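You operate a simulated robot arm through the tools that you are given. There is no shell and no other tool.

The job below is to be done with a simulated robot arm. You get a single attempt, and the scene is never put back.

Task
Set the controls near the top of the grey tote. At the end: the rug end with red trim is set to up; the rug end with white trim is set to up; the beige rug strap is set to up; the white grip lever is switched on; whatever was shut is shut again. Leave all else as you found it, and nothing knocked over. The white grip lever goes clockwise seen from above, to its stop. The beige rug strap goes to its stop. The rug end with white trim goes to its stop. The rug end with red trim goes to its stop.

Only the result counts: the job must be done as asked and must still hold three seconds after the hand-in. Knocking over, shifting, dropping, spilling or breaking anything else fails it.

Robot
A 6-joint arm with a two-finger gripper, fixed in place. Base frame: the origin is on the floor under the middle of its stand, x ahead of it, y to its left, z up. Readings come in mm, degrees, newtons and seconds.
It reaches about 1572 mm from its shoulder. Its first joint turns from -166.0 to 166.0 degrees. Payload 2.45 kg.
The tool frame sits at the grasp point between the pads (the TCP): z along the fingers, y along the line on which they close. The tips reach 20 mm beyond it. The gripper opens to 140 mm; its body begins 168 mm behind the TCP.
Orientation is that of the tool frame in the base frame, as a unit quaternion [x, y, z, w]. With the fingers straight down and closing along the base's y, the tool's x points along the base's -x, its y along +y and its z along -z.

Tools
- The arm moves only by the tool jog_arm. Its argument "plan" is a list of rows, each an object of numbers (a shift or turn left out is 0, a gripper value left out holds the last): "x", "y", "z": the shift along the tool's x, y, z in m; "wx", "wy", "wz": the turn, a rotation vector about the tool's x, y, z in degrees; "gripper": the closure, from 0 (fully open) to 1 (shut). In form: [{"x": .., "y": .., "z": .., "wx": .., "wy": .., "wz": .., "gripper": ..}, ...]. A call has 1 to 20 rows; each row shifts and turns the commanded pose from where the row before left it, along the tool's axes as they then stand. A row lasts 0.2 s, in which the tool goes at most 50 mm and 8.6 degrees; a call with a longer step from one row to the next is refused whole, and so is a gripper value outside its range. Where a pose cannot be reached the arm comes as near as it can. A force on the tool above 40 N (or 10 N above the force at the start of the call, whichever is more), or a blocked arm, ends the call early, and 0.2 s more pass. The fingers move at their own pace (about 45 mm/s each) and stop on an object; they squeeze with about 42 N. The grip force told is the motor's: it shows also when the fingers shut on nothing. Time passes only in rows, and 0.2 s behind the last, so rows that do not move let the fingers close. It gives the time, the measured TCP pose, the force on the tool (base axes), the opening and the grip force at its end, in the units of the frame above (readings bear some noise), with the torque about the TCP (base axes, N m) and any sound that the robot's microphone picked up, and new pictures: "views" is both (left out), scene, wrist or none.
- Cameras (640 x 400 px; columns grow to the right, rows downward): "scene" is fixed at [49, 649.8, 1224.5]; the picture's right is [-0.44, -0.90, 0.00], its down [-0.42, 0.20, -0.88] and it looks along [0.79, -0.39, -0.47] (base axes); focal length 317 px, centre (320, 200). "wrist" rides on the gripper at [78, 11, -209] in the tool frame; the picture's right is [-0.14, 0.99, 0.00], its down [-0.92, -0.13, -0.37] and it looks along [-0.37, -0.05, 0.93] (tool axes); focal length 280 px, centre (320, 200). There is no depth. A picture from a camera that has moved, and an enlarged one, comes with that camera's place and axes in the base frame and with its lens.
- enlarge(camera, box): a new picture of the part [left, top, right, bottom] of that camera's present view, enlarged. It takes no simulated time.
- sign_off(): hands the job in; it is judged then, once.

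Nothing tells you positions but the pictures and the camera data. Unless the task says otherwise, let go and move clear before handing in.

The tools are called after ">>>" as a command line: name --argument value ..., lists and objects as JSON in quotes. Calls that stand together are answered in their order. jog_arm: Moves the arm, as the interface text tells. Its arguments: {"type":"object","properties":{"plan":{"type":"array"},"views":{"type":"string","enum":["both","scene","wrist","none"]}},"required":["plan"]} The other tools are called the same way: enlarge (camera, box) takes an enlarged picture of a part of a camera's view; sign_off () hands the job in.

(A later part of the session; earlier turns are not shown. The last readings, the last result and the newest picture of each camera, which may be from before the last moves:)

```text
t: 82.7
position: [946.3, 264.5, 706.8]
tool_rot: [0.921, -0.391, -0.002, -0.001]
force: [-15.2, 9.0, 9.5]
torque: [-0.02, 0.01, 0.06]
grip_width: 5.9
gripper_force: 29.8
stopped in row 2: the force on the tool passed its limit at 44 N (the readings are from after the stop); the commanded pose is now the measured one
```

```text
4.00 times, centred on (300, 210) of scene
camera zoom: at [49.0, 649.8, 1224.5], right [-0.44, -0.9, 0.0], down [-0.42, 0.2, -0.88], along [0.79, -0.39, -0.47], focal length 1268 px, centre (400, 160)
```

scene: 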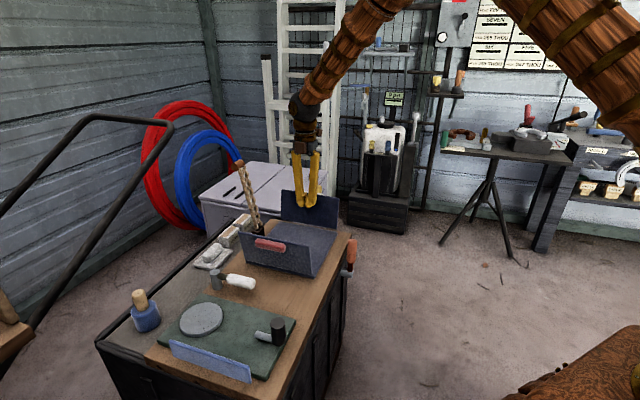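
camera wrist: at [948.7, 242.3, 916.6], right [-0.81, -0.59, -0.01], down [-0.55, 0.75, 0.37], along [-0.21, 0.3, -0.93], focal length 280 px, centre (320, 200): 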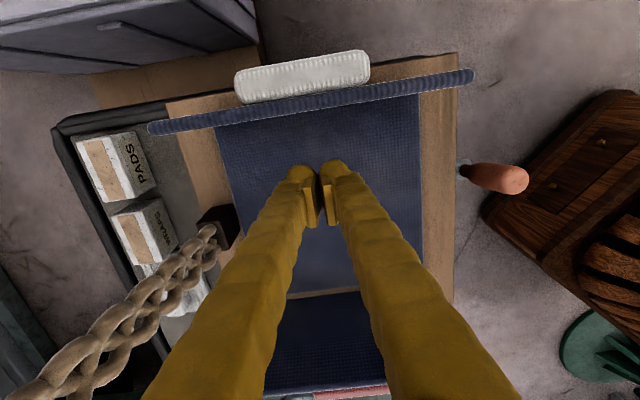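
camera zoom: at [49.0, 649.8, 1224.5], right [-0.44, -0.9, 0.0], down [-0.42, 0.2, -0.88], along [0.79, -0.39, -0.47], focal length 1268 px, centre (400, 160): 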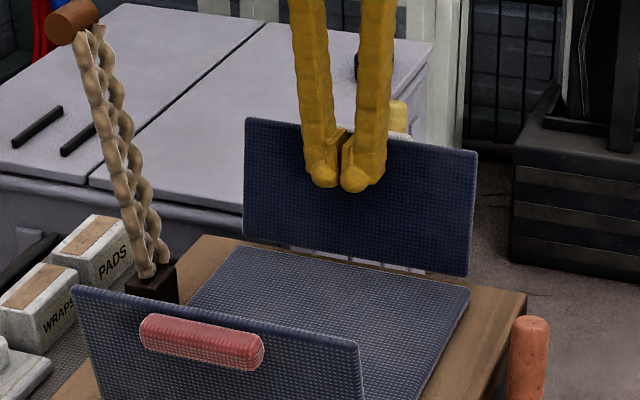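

Both rug ends and the strap are now at their stops. Next is the white lever: I'll back off, rise and go over to it, aiming to push its grip clockwise from the far side.

>>> jog_arm --plan '[{"x": -0.02}, {"x": -0.03}, {"z": -0.048}, {"z": -0.05}, {"z": -0.05}, {"z": -0.05}, {"x": -0.042, "y": -0.0118}, {"x": -0.042, "y": -0.0118}, {"x": -0.042, "y": -0.0118}, {"x": -0.042, "y": -0.0118}, {"x": -0.042, "y": -0.0118}, {"x": -0.0425, "y": -0.0116}, {}]' --views "both"

>>> enlarge --camera "scene" --box '[190, 150, 350, 280]'

```text
t: 85.5
position: [787.4, 531.3, 904.4]
tool_rot: [0.921, -0.39, -0.001, -0.001]
force: [-0.3, 0.2, -0.2]
torque: [0.0, 0.0, -0.05]
grip_width: 0.0
gripper_force: 29.4
camera wrist: at [832.1, 467.1, 1113.3], right [-0.81, -0.59, 0.0], down [-0.55, 0.75, 0.37], along [-0.22, 0.3, -0.93], focal length 280 px, centre (320, 200)
```

scene: 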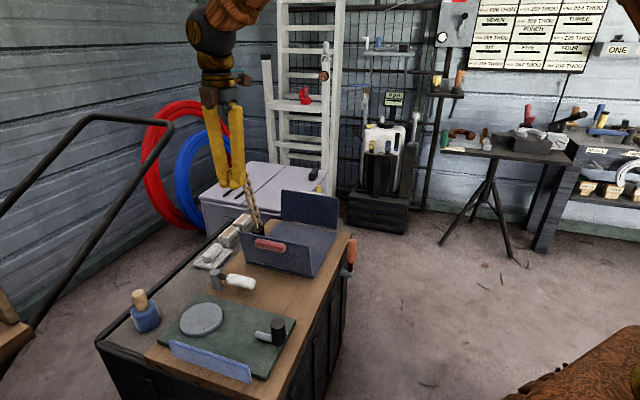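
wrist: 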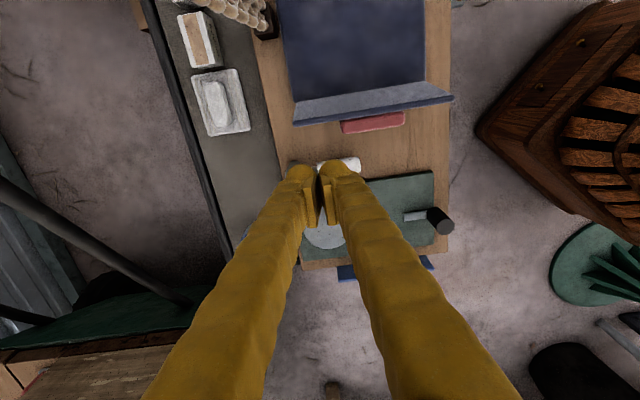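

```text
3.08 times, centred on (270, 215) of scene
camera zoom: at [49.0, 649.8, 1224.5], right [-0.44, -0.9, 0.0], down [-0.42, 0.2, -0.88], along [0.79, -0.39, -0.47], focal length 976 px, centre (474, 154)
```

zoom: 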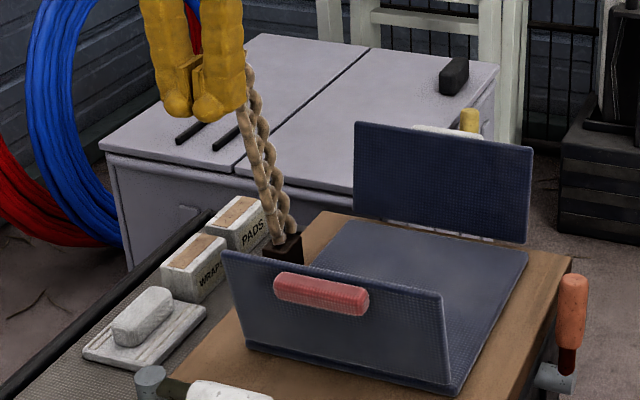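

>>> jog_arm --plan '[{"wz": 8.5}, {"wz": 8.5}, {"wz": 8.5}, {"wz": 8.5}, {"wz": 8.5}, {"wz": 8.5}, {"wz": 8.5}, {"wz": 8.5}, {"wz": 8.5}, {"wz": 8.5}, {"wz": 8.5}, {"wz": 8.5}, {"wz": 8.5}, {"wz": 8.5}, {"wz": 8.5}, {"wz": 8.5}, {"wz": 8.5}, {"wz": 8.5}, {"wz": 8.5}, {"wz": 8.5}]' --views "none"

>>> jog_arm --plan '[{"wz": 5}, {"wz": 5}, {}]' --views "both"

>>> enlarge --camera "wrist" --box '[220, 30, 500, 230]'

```text
t: 89.7
position: [787.1, 529.4, 906.6]
tool_rot: [0.31, 0.951, 0.001, -0.001]
force: [-0.3, 0.3, 0.2]
torque: [0.02, -0.02, -0.01]
grip_width: 0.1
gripper_force: 29.9
```

```text
t: 90.5
position: [788.0, 529.9, 904.7]
tool_rot: [0.391, 0.921, 0.002, -0.001]
force: [-0.4, -0.7, -0.2]
torque: [-0.01, -0.01, 0.0]
grip_width: 0.0
gripper_force: 29.5
camera wrist: at [739.9, 593.0, 1115.6], right [0.81, 0.59, 0.0], down [0.55, -0.75, 0.37], along [0.22, -0.29, -0.93], focal length 280 px, centre (320, 200)
```

scene: 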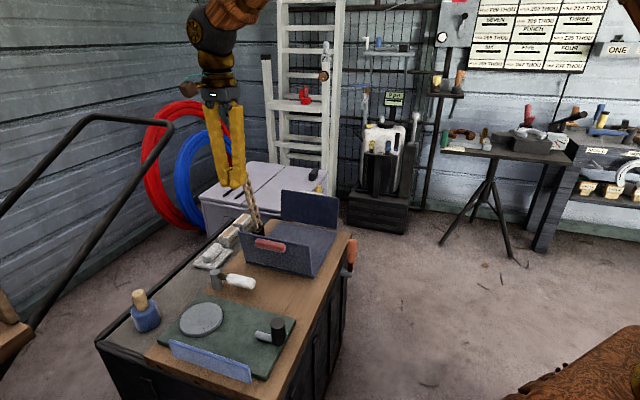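
wrist: 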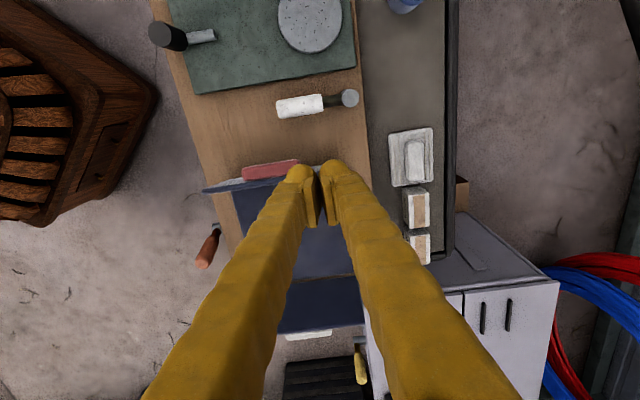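

```text
2.00 times, centred on (360, 130) of wrist
camera zoom: at [739.9, 593.0, 1115.6], right [0.81, 0.59, 0.0], down [0.55, -0.75, 0.37], along [0.22, -0.29, -0.93], focal length 561 px, centre (240, 340)
```

zoom: 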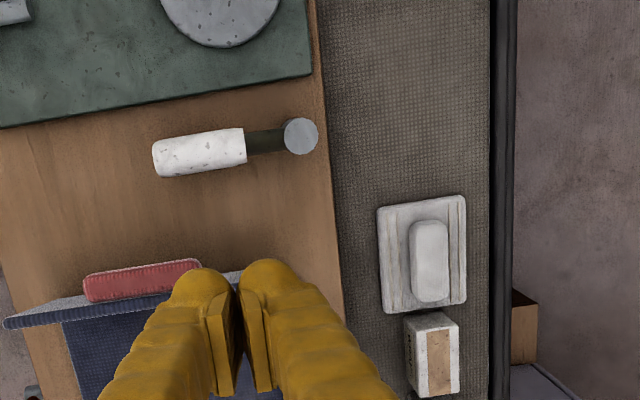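

The lever's grip runs from about (704, 524) out at its tip to its post at (789, 610). I'll come down on its far side, clear of the raised red-trim end, and stop part-way to check clearances.

>>> jog_arm --plan '[{"y": -0.012}, {"z": 0.045}, {"z": 0.045}, {"z": 0.045}, {"z": 0.045}, {}]' --views "both"

>>> enlarge --camera "wrist" --box '[180, 60, 460, 260]'

>>> enlarge --camera "scene" --box '[190, 170, 330, 310]'

```text
t: 91.9
position: [779.3, 523.3, 727.7]
tool_rot: [0.391, 0.921, 0.002, 0.0]
force: [-15.4, -3.8, 30.6]
torque: [-0.92, 0.43, -0.37]
grip_width: 0.0
gripper_force: 29.9
camera wrist: at [730.9, 586.6, 937.6], right [0.81, 0.59, 0.0], down [0.55, -0.75, 0.36], along [0.22, -0.29, -0.93], focal length 280 px, centre (320, 200)
```

scene: 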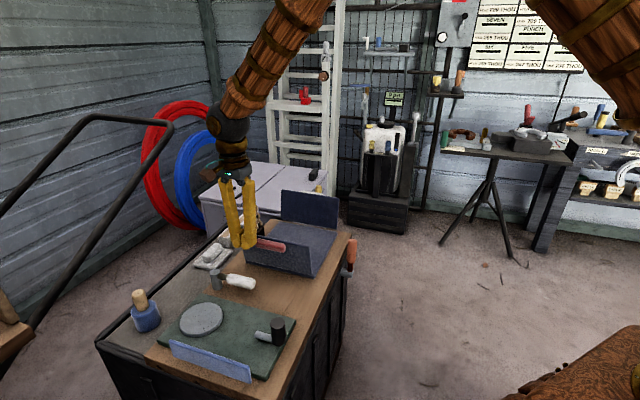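
wrist: 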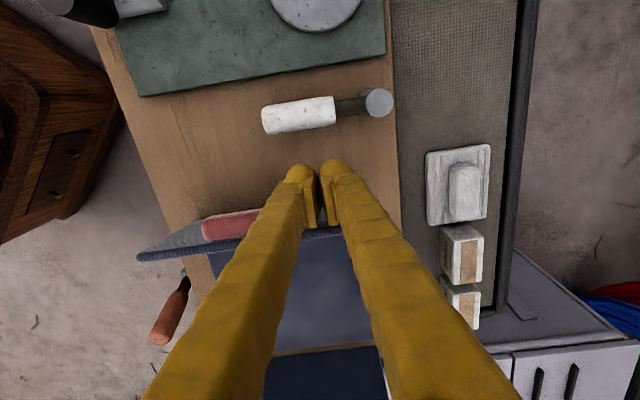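

```text
2.00 times, centred on (320, 160) of wrist
camera zoom: at [730.9, 586.6, 937.6], right [0.81, 0.59, 0.0], down [0.55, -0.75, 0.36], along [0.22, -0.29, -0.93], focal length 561 px, centre (320, 280)
```

zoom: 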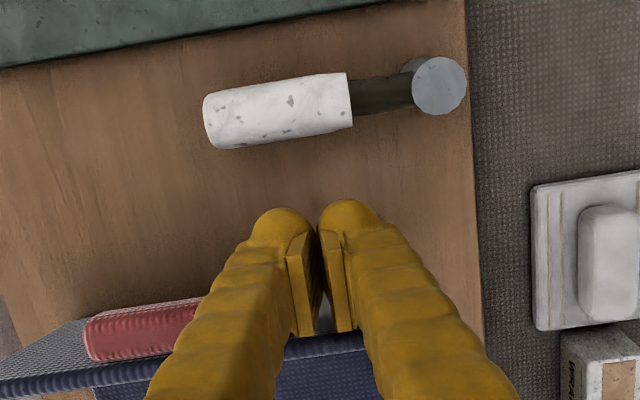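

```text
2.86 times, centred on (260, 240) of scene
camera zoom: at [49.0, 649.8, 1224.5], right [-0.44, -0.9, 0.0], down [-0.42, 0.2, -0.88], along [0.79, -0.39, -0.47], focal length 906 px, centre (491, 86)
```

zoom: 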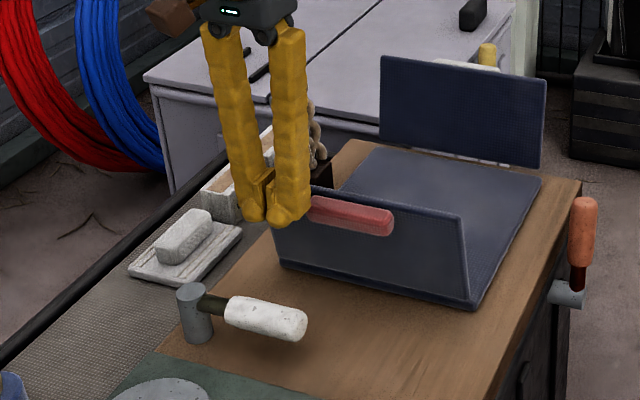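

The fingers are touching the top edge of the raised red-trim end, so I'm lifting off straight away. I'll then turn the gripper so that only one finger needs to fit between the rug end and the lever.

>>> jog_arm --plan '[{"z": -0.01}, {"z": -0.03}, {"z": -0.04}, {"z": -0.04}, {}]' --views "both"

>>> enlarge --camera "scene" --box '[190, 170, 350, 310]'

>>> enlarge --camera "wrist" --box '[180, 60, 460, 260]'

```text
t: 93.1
position: [778.9, 523.5, 844.4]
tool_rot: [0.39, 0.921, 0.002, -0.001]
force: [0.5, -0.2, 0.2]
torque: [0.02, 0.01, -0.01]
grip_width: 0.0
gripper_force: 29.3
camera wrist: at [731.2, 587.3, 1054.6], right [0.81, 0.59, 0.0], down [0.55, -0.75, 0.37], along [0.22, -0.29, -0.93], focal length 280 px, centre (320, 200)
```

scene: 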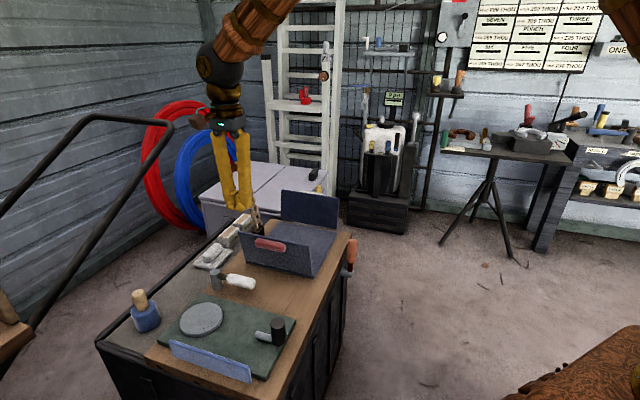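
wrist: 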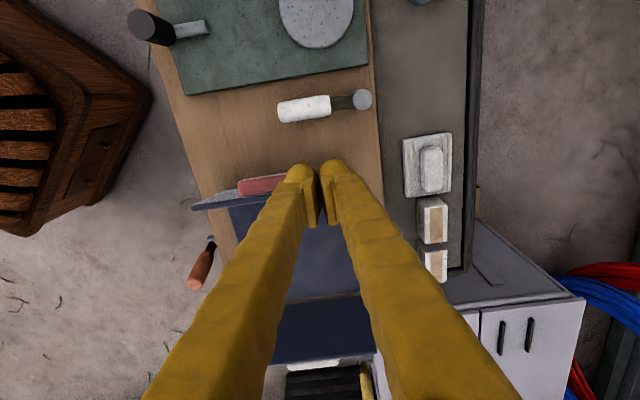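

```text
2.86 times, centred on (270, 240) of scene
camera zoom: at [49.0, 649.8, 1224.5], right [-0.44, -0.9, 0.0], down [-0.42, 0.2, -0.88], along [0.79, -0.39, -0.47], focal length 906 px, centre (463, 86)
```

zoom: 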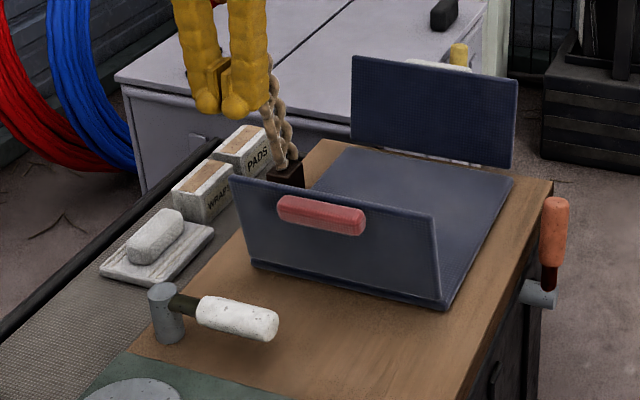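

```text
2.00 times, centred on (320, 160) of wrist
camera zoom: at [731.2, 587.3, 1054.6], right [0.81, 0.59, 0.0], down [0.55, -0.75, 0.37], along [0.22, -0.29, -0.93], focal length 561 px, centre (320, 280)
```

zoom: 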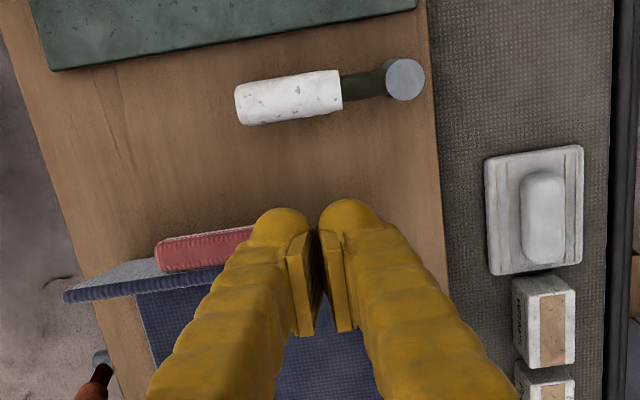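

>>> jog_arm --plan '[{"x": 0.027, "y": 0.0027, "gripper": 0.657}, {"x": 0.027, "y": 0.0027}, {"wz": -8.5}, {"wz": -8.5}, {"wz": -8.5}, {"wz": -8.5}, {"wz": -8.5}, {"wz": -8.5}, {"wz": -8.5}, {"wz": -8.5}, {"wz": -8.5}, {"wz": -8.5}, {"wz": -5.5}, {}]' --views "both"

>>> enlarge --camera "wrist" --box '[180, 60, 460, 260]'

```text
t: 96.1
position: [744.9, 564.3, 845.2]
tool_rot: [-0.378, 0.926, 0.002, 0.0]
force: [-0.4, 0.6, -0.2]
torque: [0.03, 0.01, 0.0]
grip_width: 47.9
gripper_force: 0.1
camera wrist: at [681.2, 516.6, 1055.3], right [-0.6, 0.8, 0.0], down [0.75, 0.55, 0.37], along [0.29, 0.22, -0.93], focal length 280 px, centre (320, 200)
```

scene: 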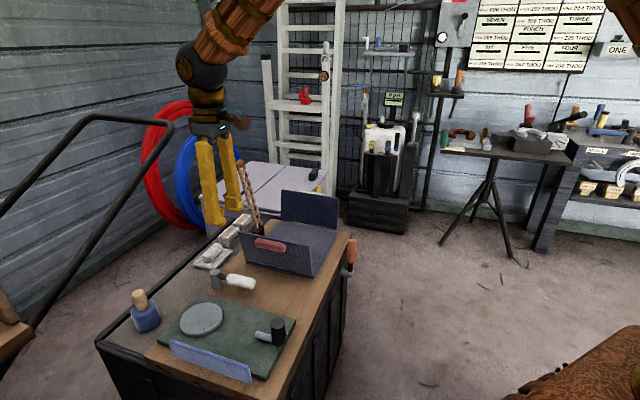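
wrist: 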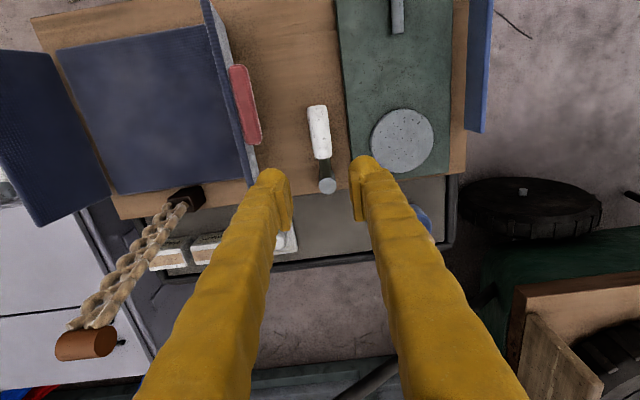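

```text
2.00 times, centred on (320, 160) of wrist
camera zoom: at [681.2, 516.6, 1055.3], right [-0.6, 0.8, 0.0], down [0.75, 0.55, 0.37], along [0.29, 0.22, -0.93], focal length 561 px, centre (320, 280)
```

zoom: 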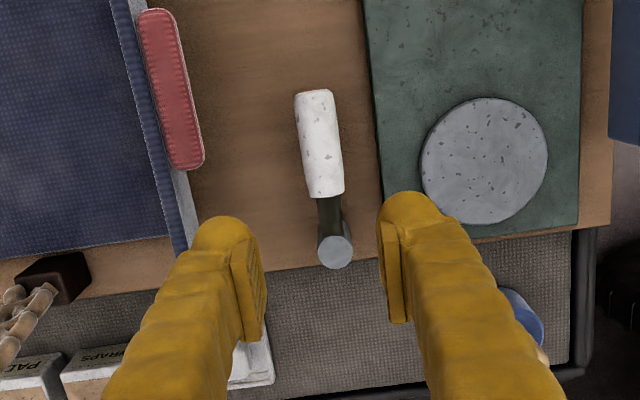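

>>> jog_arm --plan '[{"y": 0.0015, "z": 0.045}, {"z": 0.045}, {"z": 0.04}, {}]' --views "both"

>>> enlarge --camera "wrist" --box '[180, 60, 460, 260]'

>>> enlarge --camera "scene" --box '[190, 190, 310, 310]'

```text
t: 97.1
position: [744.9, 565.8, 717.4]
tool_rot: [-0.379, 0.926, 0.002, -0.001]
force: [-0.3, 1.1, -0.1]
torque: [0.0, 0.01, -0.02]
grip_width: 48.0
gripper_force: 0.0
camera wrist: at [679.5, 518.3, 927.0], right [-0.6, 0.8, 0.0], down [0.75, 0.55, 0.37], along [0.29, 0.22, -0.93], focal length 280 px, centre (320, 200)
```

scene: 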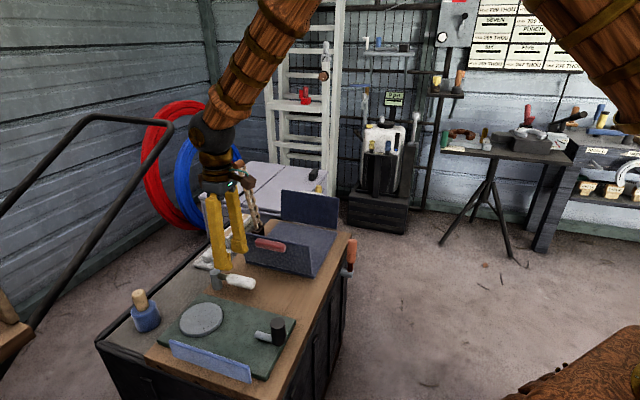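
wrist: 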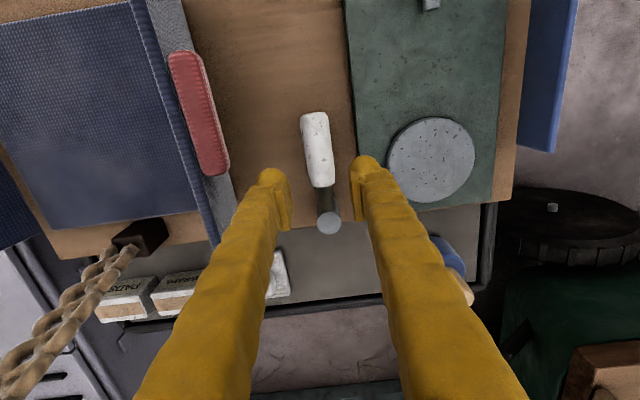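

```text
2.00 times, centred on (320, 160) of wrist
camera zoom: at [679.5, 518.3, 927.0], right [-0.6, 0.8, 0.0], down [0.75, 0.55, 0.37], along [0.29, 0.22, -0.93], focal length 561 px, centre (320, 280)
```

zoom: 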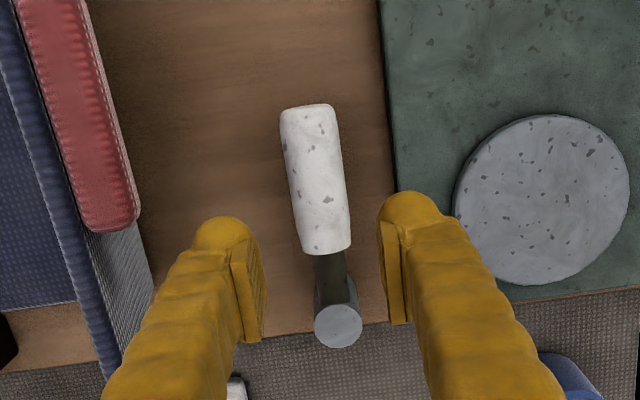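

```text
3.33 times, centred on (250, 250) of scene
camera zoom: at [49.0, 649.8, 1224.5], right [-0.44, -0.9, 0.0], down [-0.42, 0.2, -0.88], along [0.79, -0.39, -0.47], focal length 1057 px, centre (553, 33)
```

zoom: 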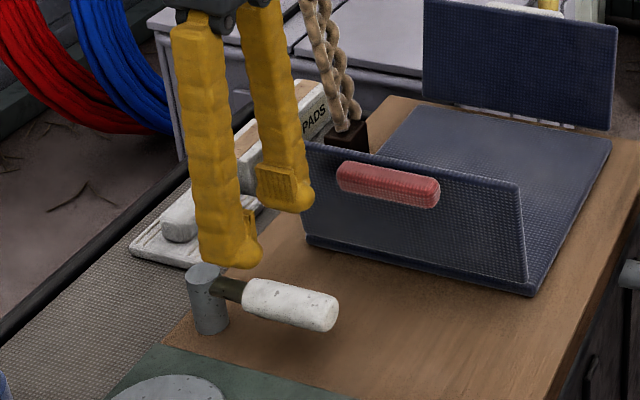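

>>> jog_arm --plan '[{"z": 0.03}, {"z": 0.03}, {"z": 0.015}, {"z": 0.008}, {}]' --views "both"

>>> enlarge --camera "wrist" --box '[200, 100, 440, 280]'

>>> enlarge --camera "scene" --box '[190, 190, 310, 310]'

```text
t: 98.3
position: [744.3, 566.9, 633.7]
tool_rot: [-0.379, 0.925, 0.002, 0.0]
force: [0.1, 0.2, -0.1]
torque: [0.0, -0.03, 0.02]
grip_width: 48.2
gripper_force: 0.0
camera wrist: at [679.5, 519.4, 843.3], right [-0.6, 0.8, 0.0], down [0.75, 0.55, 0.37], along [0.29, 0.22, -0.93], focal length 280 px, centre (320, 200)
```

scene: 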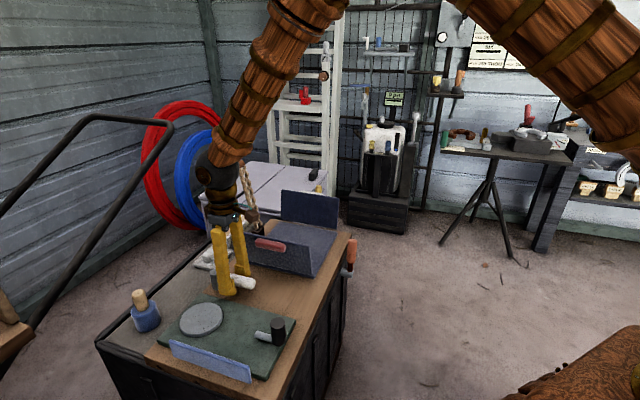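
wrist: 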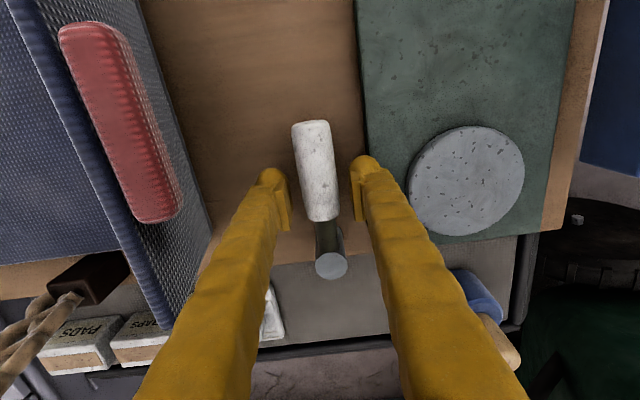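

```text
2.22 times, centred on (320, 190) of wrist
camera zoom: at [679.5, 519.4, 843.3], right [-0.6, 0.8, 0.0], down [0.75, 0.55, 0.37], along [0.29, 0.22, -0.93], focal length 623 px, centre (320, 222)
```

zoom: 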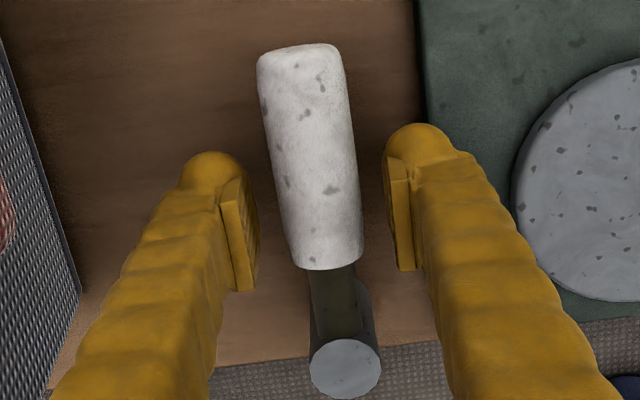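

```text
3.33 times, centred on (250, 250) of scene
camera zoom: at [49.0, 649.8, 1224.5], right [-0.44, -0.9, 0.0], down [-0.42, 0.2, -0.88], along [0.79, -0.39, -0.47], focal length 1057 px, centre (553, 33)
```

zoom: 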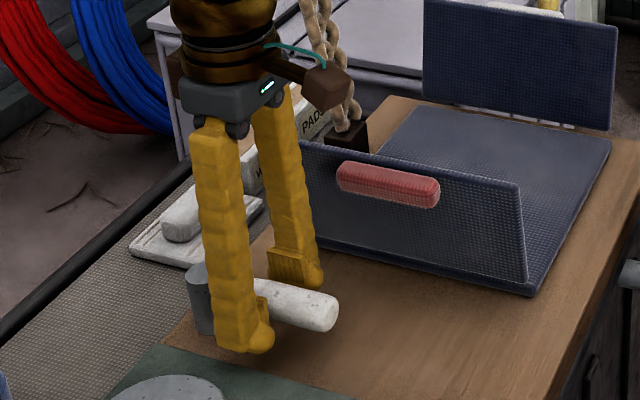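

>>> jog_arm --plan '[{"gripper": 0.74}, {}, {"x": -0.0003, "y": 0.0054, "wz": 5}, {"x": -0.0003, "y": 0.0054, "wz": 5}, {"x": -0.0003, "y": 0.0054, "wz": 5}, {"x": -0.0003, "y": 0.0054, "wz": 5}, {}]' --views "both"

>>> enlarge --camera "wrist" --box '[200, 100, 440, 280]'

```text
t: 99.9
position: [733.3, 584.3, 633.4]
tool_rot: [-0.211, 0.977, 0.002, 0.0]
force: [0.5, -0.3, 0.0]
torque: [0.0, -0.02, 0.07]
grip_width: 37.3
gripper_force: 0.3
camera wrist: at [655.1, 561.2, 843.4], right [-0.28, 0.96, 0.0], down [0.89, 0.26, 0.37], along [0.35, 0.11, -0.93], focal length 280 px, centre (320, 200)
```

scene: 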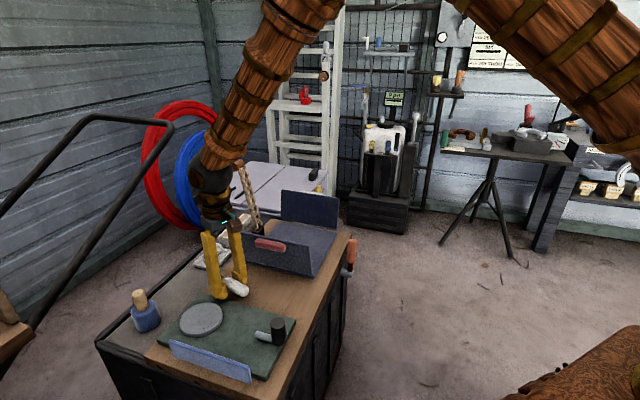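
wrist: 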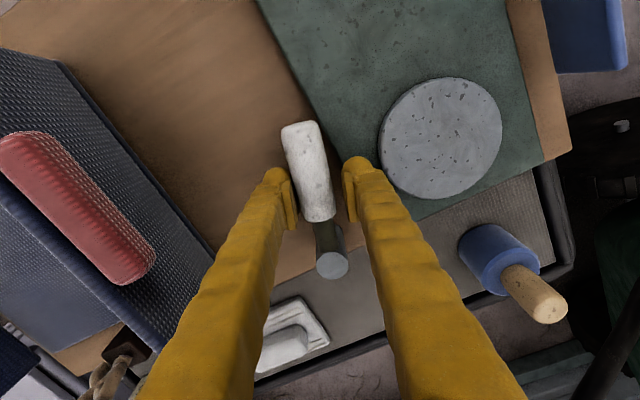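

```text
2.22 times, centred on (320, 190) of wrist
camera zoom: at [655.1, 561.2, 843.4], right [-0.28, 0.96, 0.0], down [0.89, 0.26, 0.37], along [0.35, 0.11, -0.93], focal length 623 px, centre (320, 222)
```

zoom: 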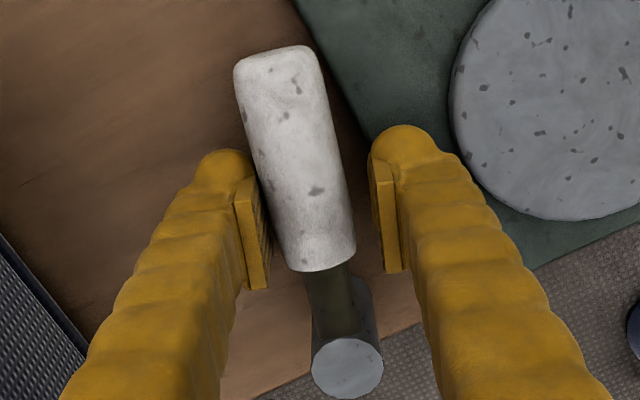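

The lever is following round clockwise with little resistance, so I'll keep turning about its post until it meets its stop.

>>> jog_arm --plan '[{"x": -0.0003, "y": 0.0054, "wz": 5}, {"x": -0.0003, "y": 0.0054, "wz": 5}, {"x": -0.0003, "y": 0.0054, "wz": 5}, {"x": -0.0003, "y": 0.0054, "wz": 5}, {"x": -0.0003, "y": 0.0054, "wz": 5}, {}]' --views "both"

>>> enlarge --camera "wrist" --box '[200, 100, 440, 280]'

```text
t: 101.3
position: [728.0, 609.5, 632.7]
tool_rot: [0.005, 1.0, 0.002, 0.0]
force: [1.1, -2.8, -1.0]
torque: [0.01, 0.0, 0.05]
grip_width: 37.8
gripper_force: 1.4
camera wrist: at [648.1, 621.3, 843.2], right [0.15, 0.99, 0.0], down [0.92, -0.14, 0.37], along [0.36, -0.05, -0.93], focal length 280 px, centre (320, 200)
```

scene: 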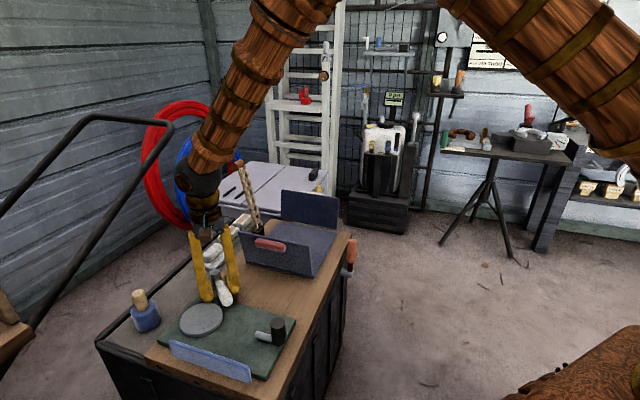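
wrist: 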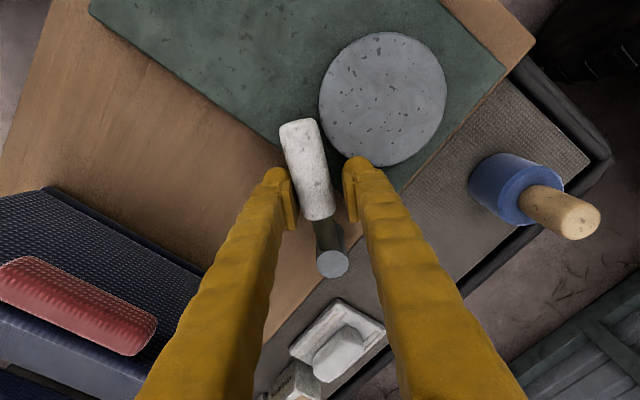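

```text
2.22 times, centred on (320, 190) of wrist
camera zoom: at [648.1, 621.3, 843.2], right [0.15, 0.99, 0.0], down [0.92, -0.14, 0.37], along [0.36, -0.05, -0.93], focal length 623 px, centre (320, 222)
```

zoom: 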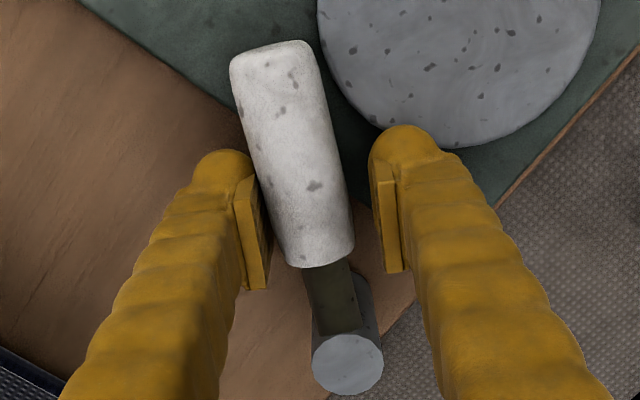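

>>> jog_arm --plan '[{"z": -0.006}, {"x": -0.0003, "y": 0.0054, "wz": 5}, {"x": -0.0003, "y": 0.0054, "wz": 5}, {"x": -0.0003, "y": 0.0054, "wz": 5}, {}]' --views "both"

>>> enlarge --camera "wrist" --box '[200, 60, 480, 280]'

>>> enlarge --camera "scene" --box '[150, 220, 280, 350]'

```text
t: 102.2
position: [731.3, 616.2, 639.5]
tool_rot: [0.093, 0.996, -0.001, -0.002]
force: [0.3, -29.4, 2.4]
torque: [-0.3, -0.18, 0.59]
grip_width: 55.9
gripper_force: 14.6
stopped in row 4: the force on the tool passed its limit at 44 N (the readings are from after the stop); the commanded pose is now the measured one
camera wrist: at [654.5, 642.1, 848.8], right [0.32, 0.95, 0.0], down [0.88, -0.29, 0.37], along [0.35, -0.12, -0.93], focal length 280 px, centre (320, 200)
```

scene: 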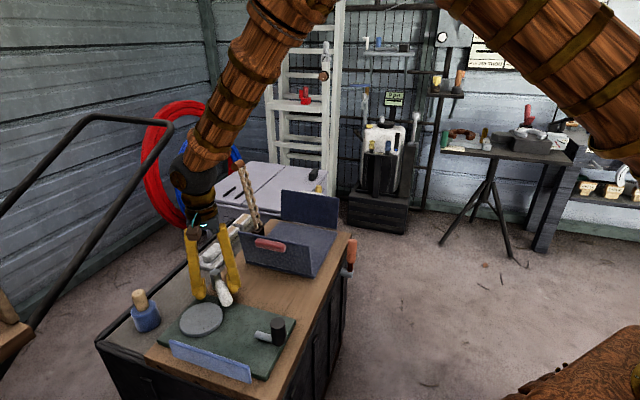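
wrist: 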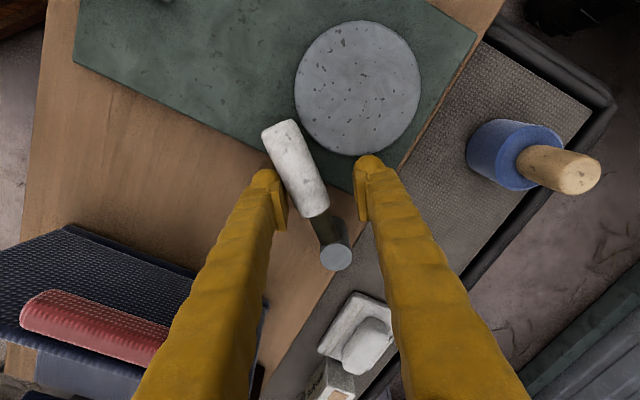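

```text
1.82 times, centred on (340, 170) of wrist
camera zoom: at [654.5, 642.1, 848.8], right [0.32, 0.95, 0.0], down [0.88, -0.29, 0.37], along [0.35, -0.12, -0.93], focal length 510 px, centre (284, 254)
```

zoom: 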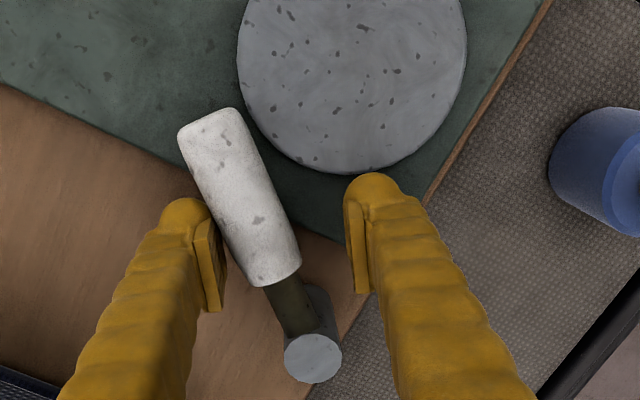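

```text
3.08 times, centred on (215, 285) of scene
camera zoom: at [49.0, 649.8, 1224.5], right [-0.44, -0.9, 0.0], down [-0.42, 0.2, -0.88], along [0.79, -0.39, -0.47], focal length 976 px, centre (643, -62)
```

zoom: 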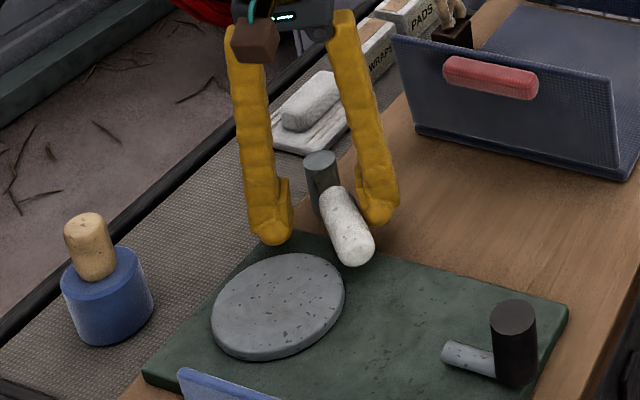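

>>> enlarge --camera "wrist" --box '[240, 100, 400, 220]'

>>> enlarge --camera "scene" --box '[175, 255, 255, 335]'

```text
3.33 times, centred on (320, 160) of wrist
camera zoom: at [654.5, 642.1, 848.8], right [0.32, 0.95, 0.0], down [0.88, -0.29, 0.37], along [0.35, -0.12, -0.93], focal length 935 px, centre (320, 333)
```

zoom: 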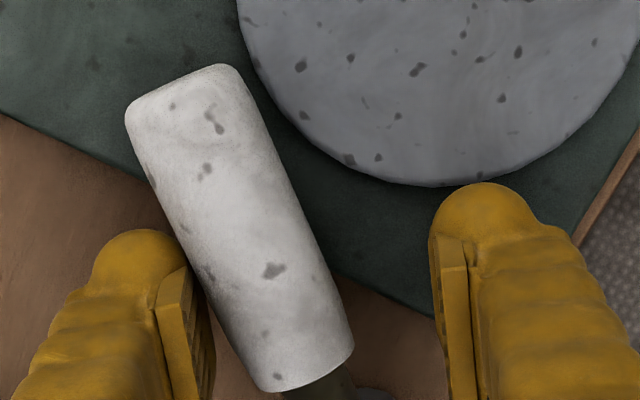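

```text
5.00 times, centred on (215, 295) of scene
camera zoom: at [49.0, 649.8, 1224.5], right [-0.44, -0.9, 0.0], down [-0.42, 0.2, -0.88], along [0.79, -0.39, -0.47], focal length 1586 px, centre (845, -275)
```

zoom: 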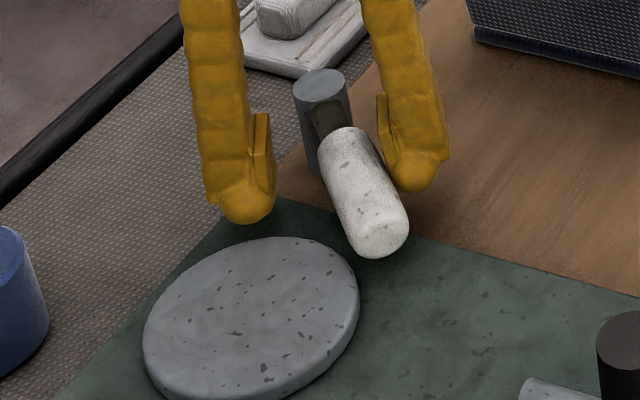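

>>> jog_arm --plan '[{"y": 0.003, "wz": 2.5}, {"y": 0.003, "wz": 2.5}, {"y": 0.003, "wz": 2.5}, {}]' --views "both"

>>> enlarge --camera "scene" --box '[175, 255, 255, 335]'

```text
t: 102.6
position: [730.5, 615.6, 637.6]
tool_rot: [0.108, 0.994, -0.002, -0.001]
force: [-0.5, -30.0, 2.0]
torque: [-0.28, -0.15, 0.64]
grip_width: 56.1
gripper_force: 15.3
stopped in row 1: the force on the tool passed its limit at 44 N (the readings are from after the stop); the commanded pose is now the measured one
camera wrist: at [656.5, 644.5, 848.1], right [0.35, 0.94, 0.0], down [0.87, -0.32, 0.37], along [0.34, -0.13, -0.93], focal length 280 px, centre (320, 200)
```

scene: 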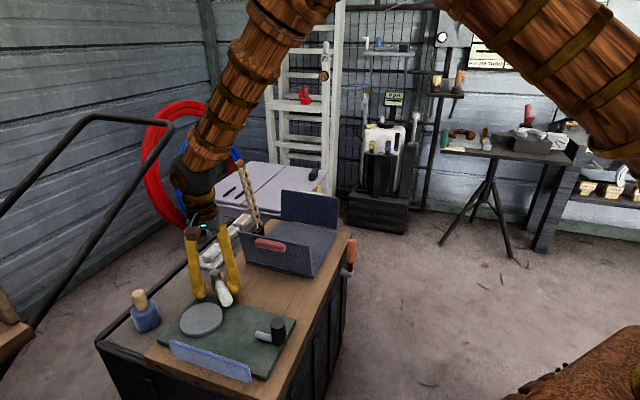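
wrist: 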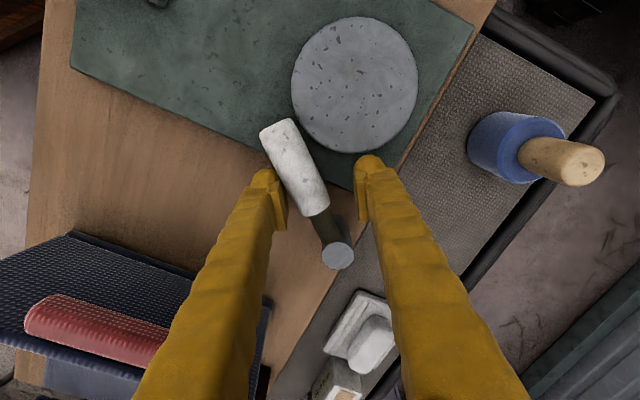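

```text
5.00 times, centred on (215, 295) of scene
camera zoom: at [49.0, 649.8, 1224.5], right [-0.44, -0.9, 0.0], down [-0.42, 0.2, -0.88], along [0.79, -0.39, -0.47], focal length 1586 px, centre (845, -275)
```

zoom: 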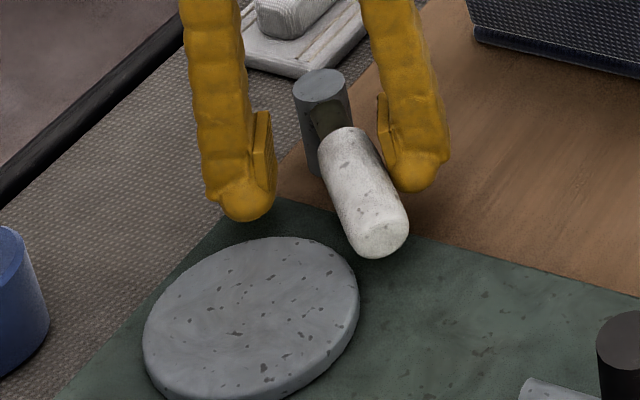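

The lever stopped dead after about 43°, and pushing again didn't move it, so it's at its stop. I'll ease off, open slightly, lift straight up and look over the whole scene.

>>> jog_arm --plan '[{"y": -0.004}, {"y": -0.004, "gripper": 0.55}, {}, {"z": -0.03}, {"z": -0.045}, {"z": -0.048}, {"z": -0.048}, {"z": -0.048}, {}]' --views "both"

>>> enlarge --camera "scene" --box '[150, 180, 350, 360]'

>>> enlarge --camera "wrist" --box '[150, 60, 450, 300]'

```text
t: 104.6
position: [732.5, 611.3, 856.3]
tool_rot: [0.108, 0.994, -0.001, 0.0]
force: [0.0, 0.2, 0.9]
torque: [-0.03, 0.01, 0.01]
grip_width: 63.1
gripper_force: 0.1
camera wrist: at [656.5, 639.6, 1066.7], right [0.35, 0.94, 0.0], down [0.87, -0.32, 0.37], along [0.34, -0.13, -0.93], focal length 280 px, centre (320, 200)
```

scene: 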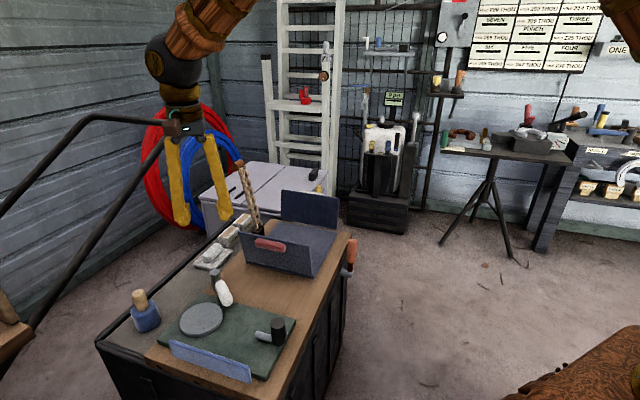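
wrist: 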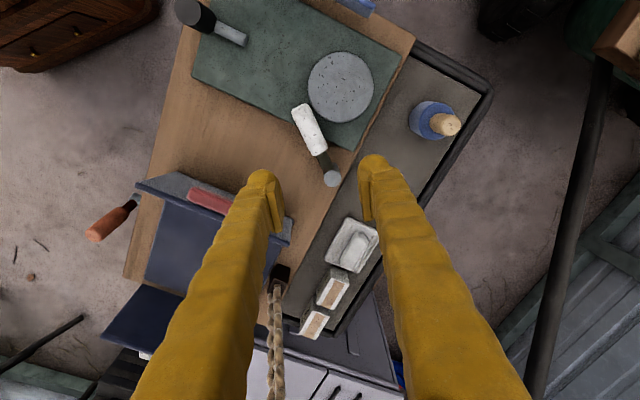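

```text
2.22 times, centred on (250, 270) of scene
camera zoom: at [49.0, 649.8, 1224.5], right [-0.44, -0.9, 0.0], down [-0.42, 0.2, -0.88], along [0.79, -0.39, -0.47], focal length 705 px, centre (476, 44)
```

zoom: 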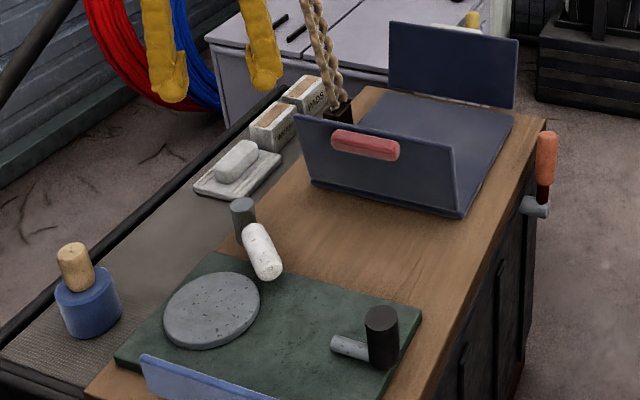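

```text
1.67 times, centred on (300, 180) of wrist
camera zoom: at [656.5, 639.6, 1066.7], right [0.35, 0.94, 0.0], down [0.87, -0.32, 0.37], along [0.34, -0.13, -0.93], focal length 467 px, centre (353, 233)
```

zoom: 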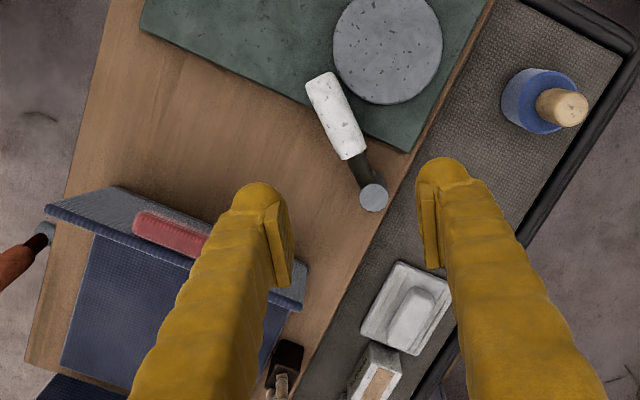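

The lever holds its position. I want to be sure it met its own stop and wasn't just catching on the stone disc, so I'm zooming in on that spot.

>>> enlarge --camera "scene" --box '[195, 265, 245, 325]'

>>> enlarge --camera "wrist" --box '[270, 60, 370, 200]'

```text
6.67 times, centred on (220, 295) of scene
camera zoom: at [49.0, 649.8, 1224.5], right [-0.44, -0.9, 0.0], down [-0.42, 0.2, -0.88], along [0.79, -0.39, -0.47], focal length 2114 px, centre (987, -433)
```

zoom: 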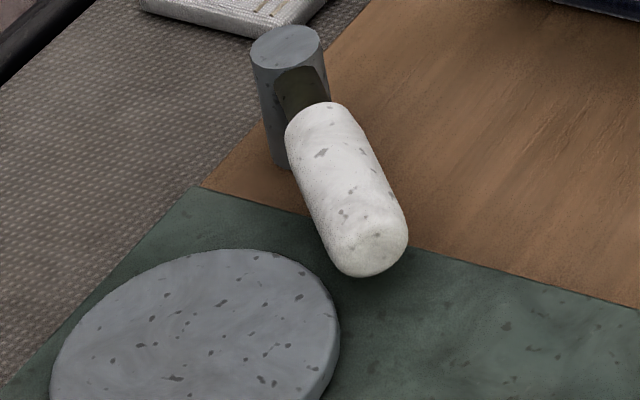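

```text
2.86 times, centred on (320, 130) of wrist
camera zoom: at [656.5, 639.6, 1066.7], right [0.35, 0.94, 0.0], down [0.87, -0.32, 0.37], along [0.34, -0.13, -0.93], focal length 801 px, centre (320, 400)
```

zoom: 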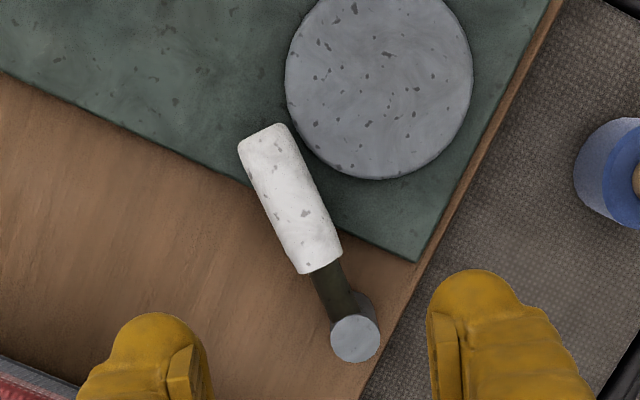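

The grip clears the disc by about 9 mm, so the lever did reach its own stop. As a last check I'll give the strap a light push with closed fingers to confirm it's fully at its stop too.

>>> jog_arm --plan '[{"z": -0.04, "gripper": 1.0}, {"z": -0.04}, {"wz": -8.2}, {"wz": -8.2}, {"wz": -8.2}, {"wz": -8.2}, {"wz": -8.2}, {"wz": -8.2}, {"wz": -7.8}, {"x": -0.0049, "y": -0.0465}, {"x": -0.0049, "y": -0.0465}, {"x": -0.0049, "y": -0.0465}, {"x": -0.0049, "y": -0.0465}, {"x": -0.0049, "y": -0.0465}, {"x": -0.0049, "y": -0.0465}, {}]' --views "both"

>>> enlarge --camera "scene" --box '[210, 130, 350, 260]'

>>> enlarge --camera "wrist" --box '[180, 100, 480, 330]'

```text
t: 108.0
position: [946.6, 433.1, 937.8]
tool_rot: [-0.379, 0.925, 0.001, -0.001]
force: [-0.6, -0.4, 0.2]
torque: [0.0, -0.02, 0.0]
grip_width: 0.0
gripper_force: 29.2
camera wrist: at [881.8, 386.8, 1148.2], right [-0.6, 0.8, 0.0], down [0.75, 0.56, 0.37], along [0.29, 0.22, -0.93], focal length 280 px, centre (320, 200)
```

scene: 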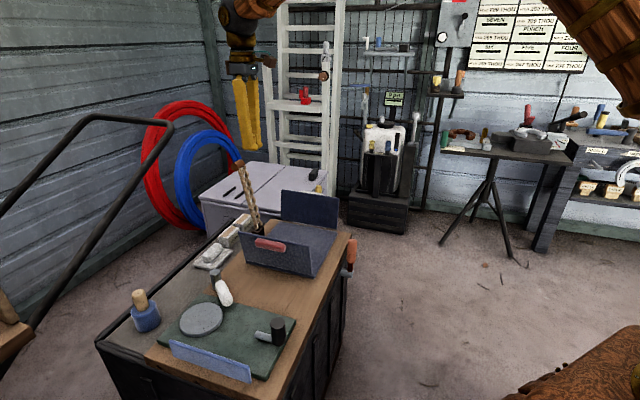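
wrist: 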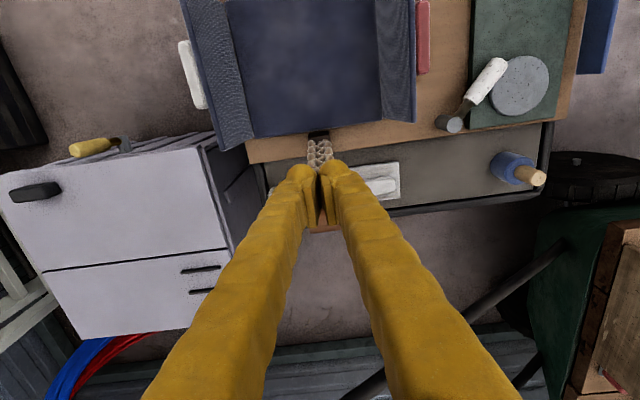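

```text
3.08 times, centred on (280, 195) of scene
camera zoom: at [49.0, 649.8, 1224.5], right [-0.44, -0.9, 0.0], down [-0.42, 0.2, -0.88], along [0.79, -0.39, -0.47], focal length 976 px, centre (443, 215)
```

zoom: 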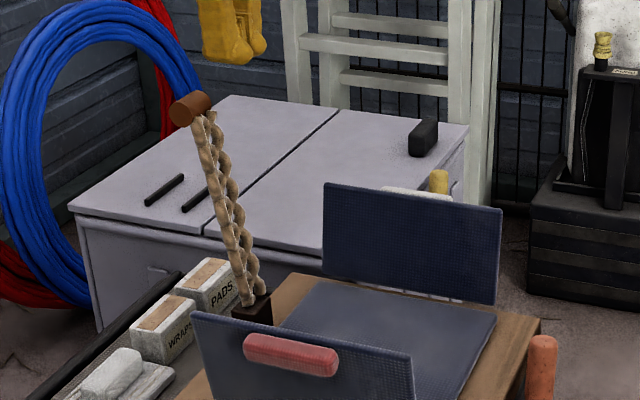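

```text
1.74 times, centred on (330, 215) of wrist
camera zoom: at [881.8, 386.8, 1148.2], right [-0.6, 0.8, 0.0], down [0.75, 0.56, 0.37], along [0.29, 0.22, -0.93], focal length 488 px, centre (303, 174)
```

zoom: 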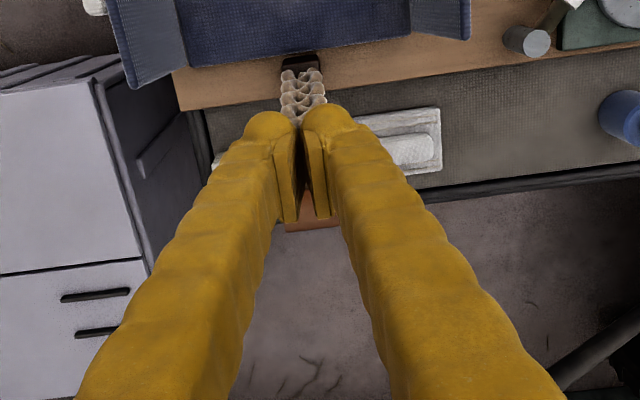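

>>> jog_arm --plan '[{"z": 0.048}, {"z": 0.048}, {"z": 0.048}, {"x": -0.008}, {"x": -0.006}, {"x": -0.005}, {"x": -0.004}, {"x": -0.004}, {"x": -0.004}, {"x": -0.004}, {}]' --views "both"

>>> enlarge --camera "scene" --box '[210, 130, 350, 260]'

```text
t: 109.2
position: [955.4, 439.8, 793.1]
tool_rot: [-0.379, 0.926, -0.001, -0.004]
force: [-18.6, -10.3, 7.8]
torque: [0.04, 0.1, 0.15]
grip_width: 6.1
gripper_force: 29.2
stopped in row 6: the force on the tool passed its limit at 48 N (the readings are from after the stop); the commanded pose is now the measured one
camera wrist: at [891.3, 394.1, 1003.6], right [-0.6, 0.8, 0.0], down [0.75, 0.56, 0.36], along [0.29, 0.22, -0.93], focal length 280 px, centre (320, 200)
```

scene: 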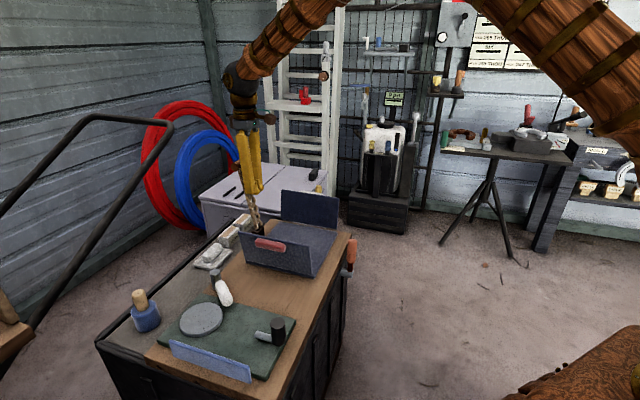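
wrist: 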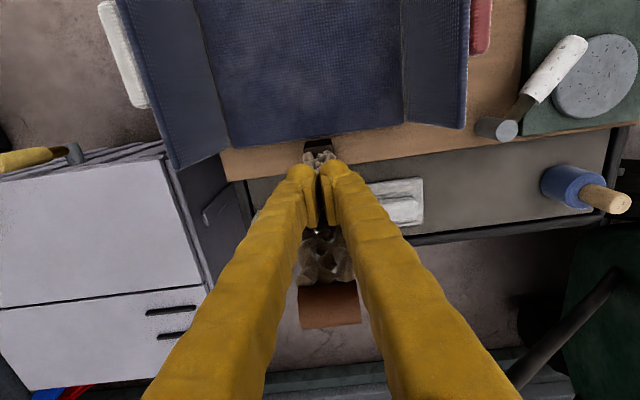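

```text
3.08 times, centred on (280, 195) of scene
camera zoom: at [49.0, 649.8, 1224.5], right [-0.44, -0.9, 0.0], down [-0.42, 0.2, -0.88], along [0.79, -0.39, -0.47], focal length 976 px, centre (443, 215)
```

zoom: 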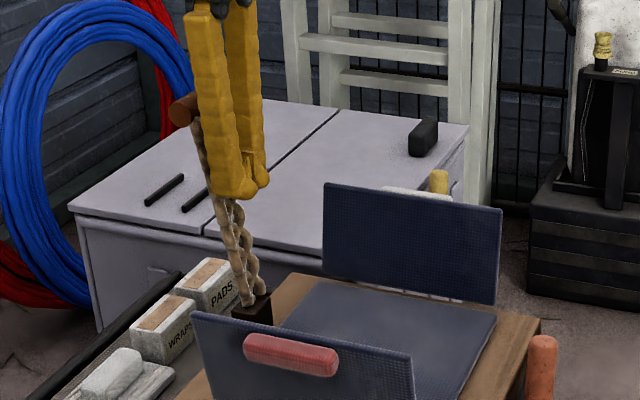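

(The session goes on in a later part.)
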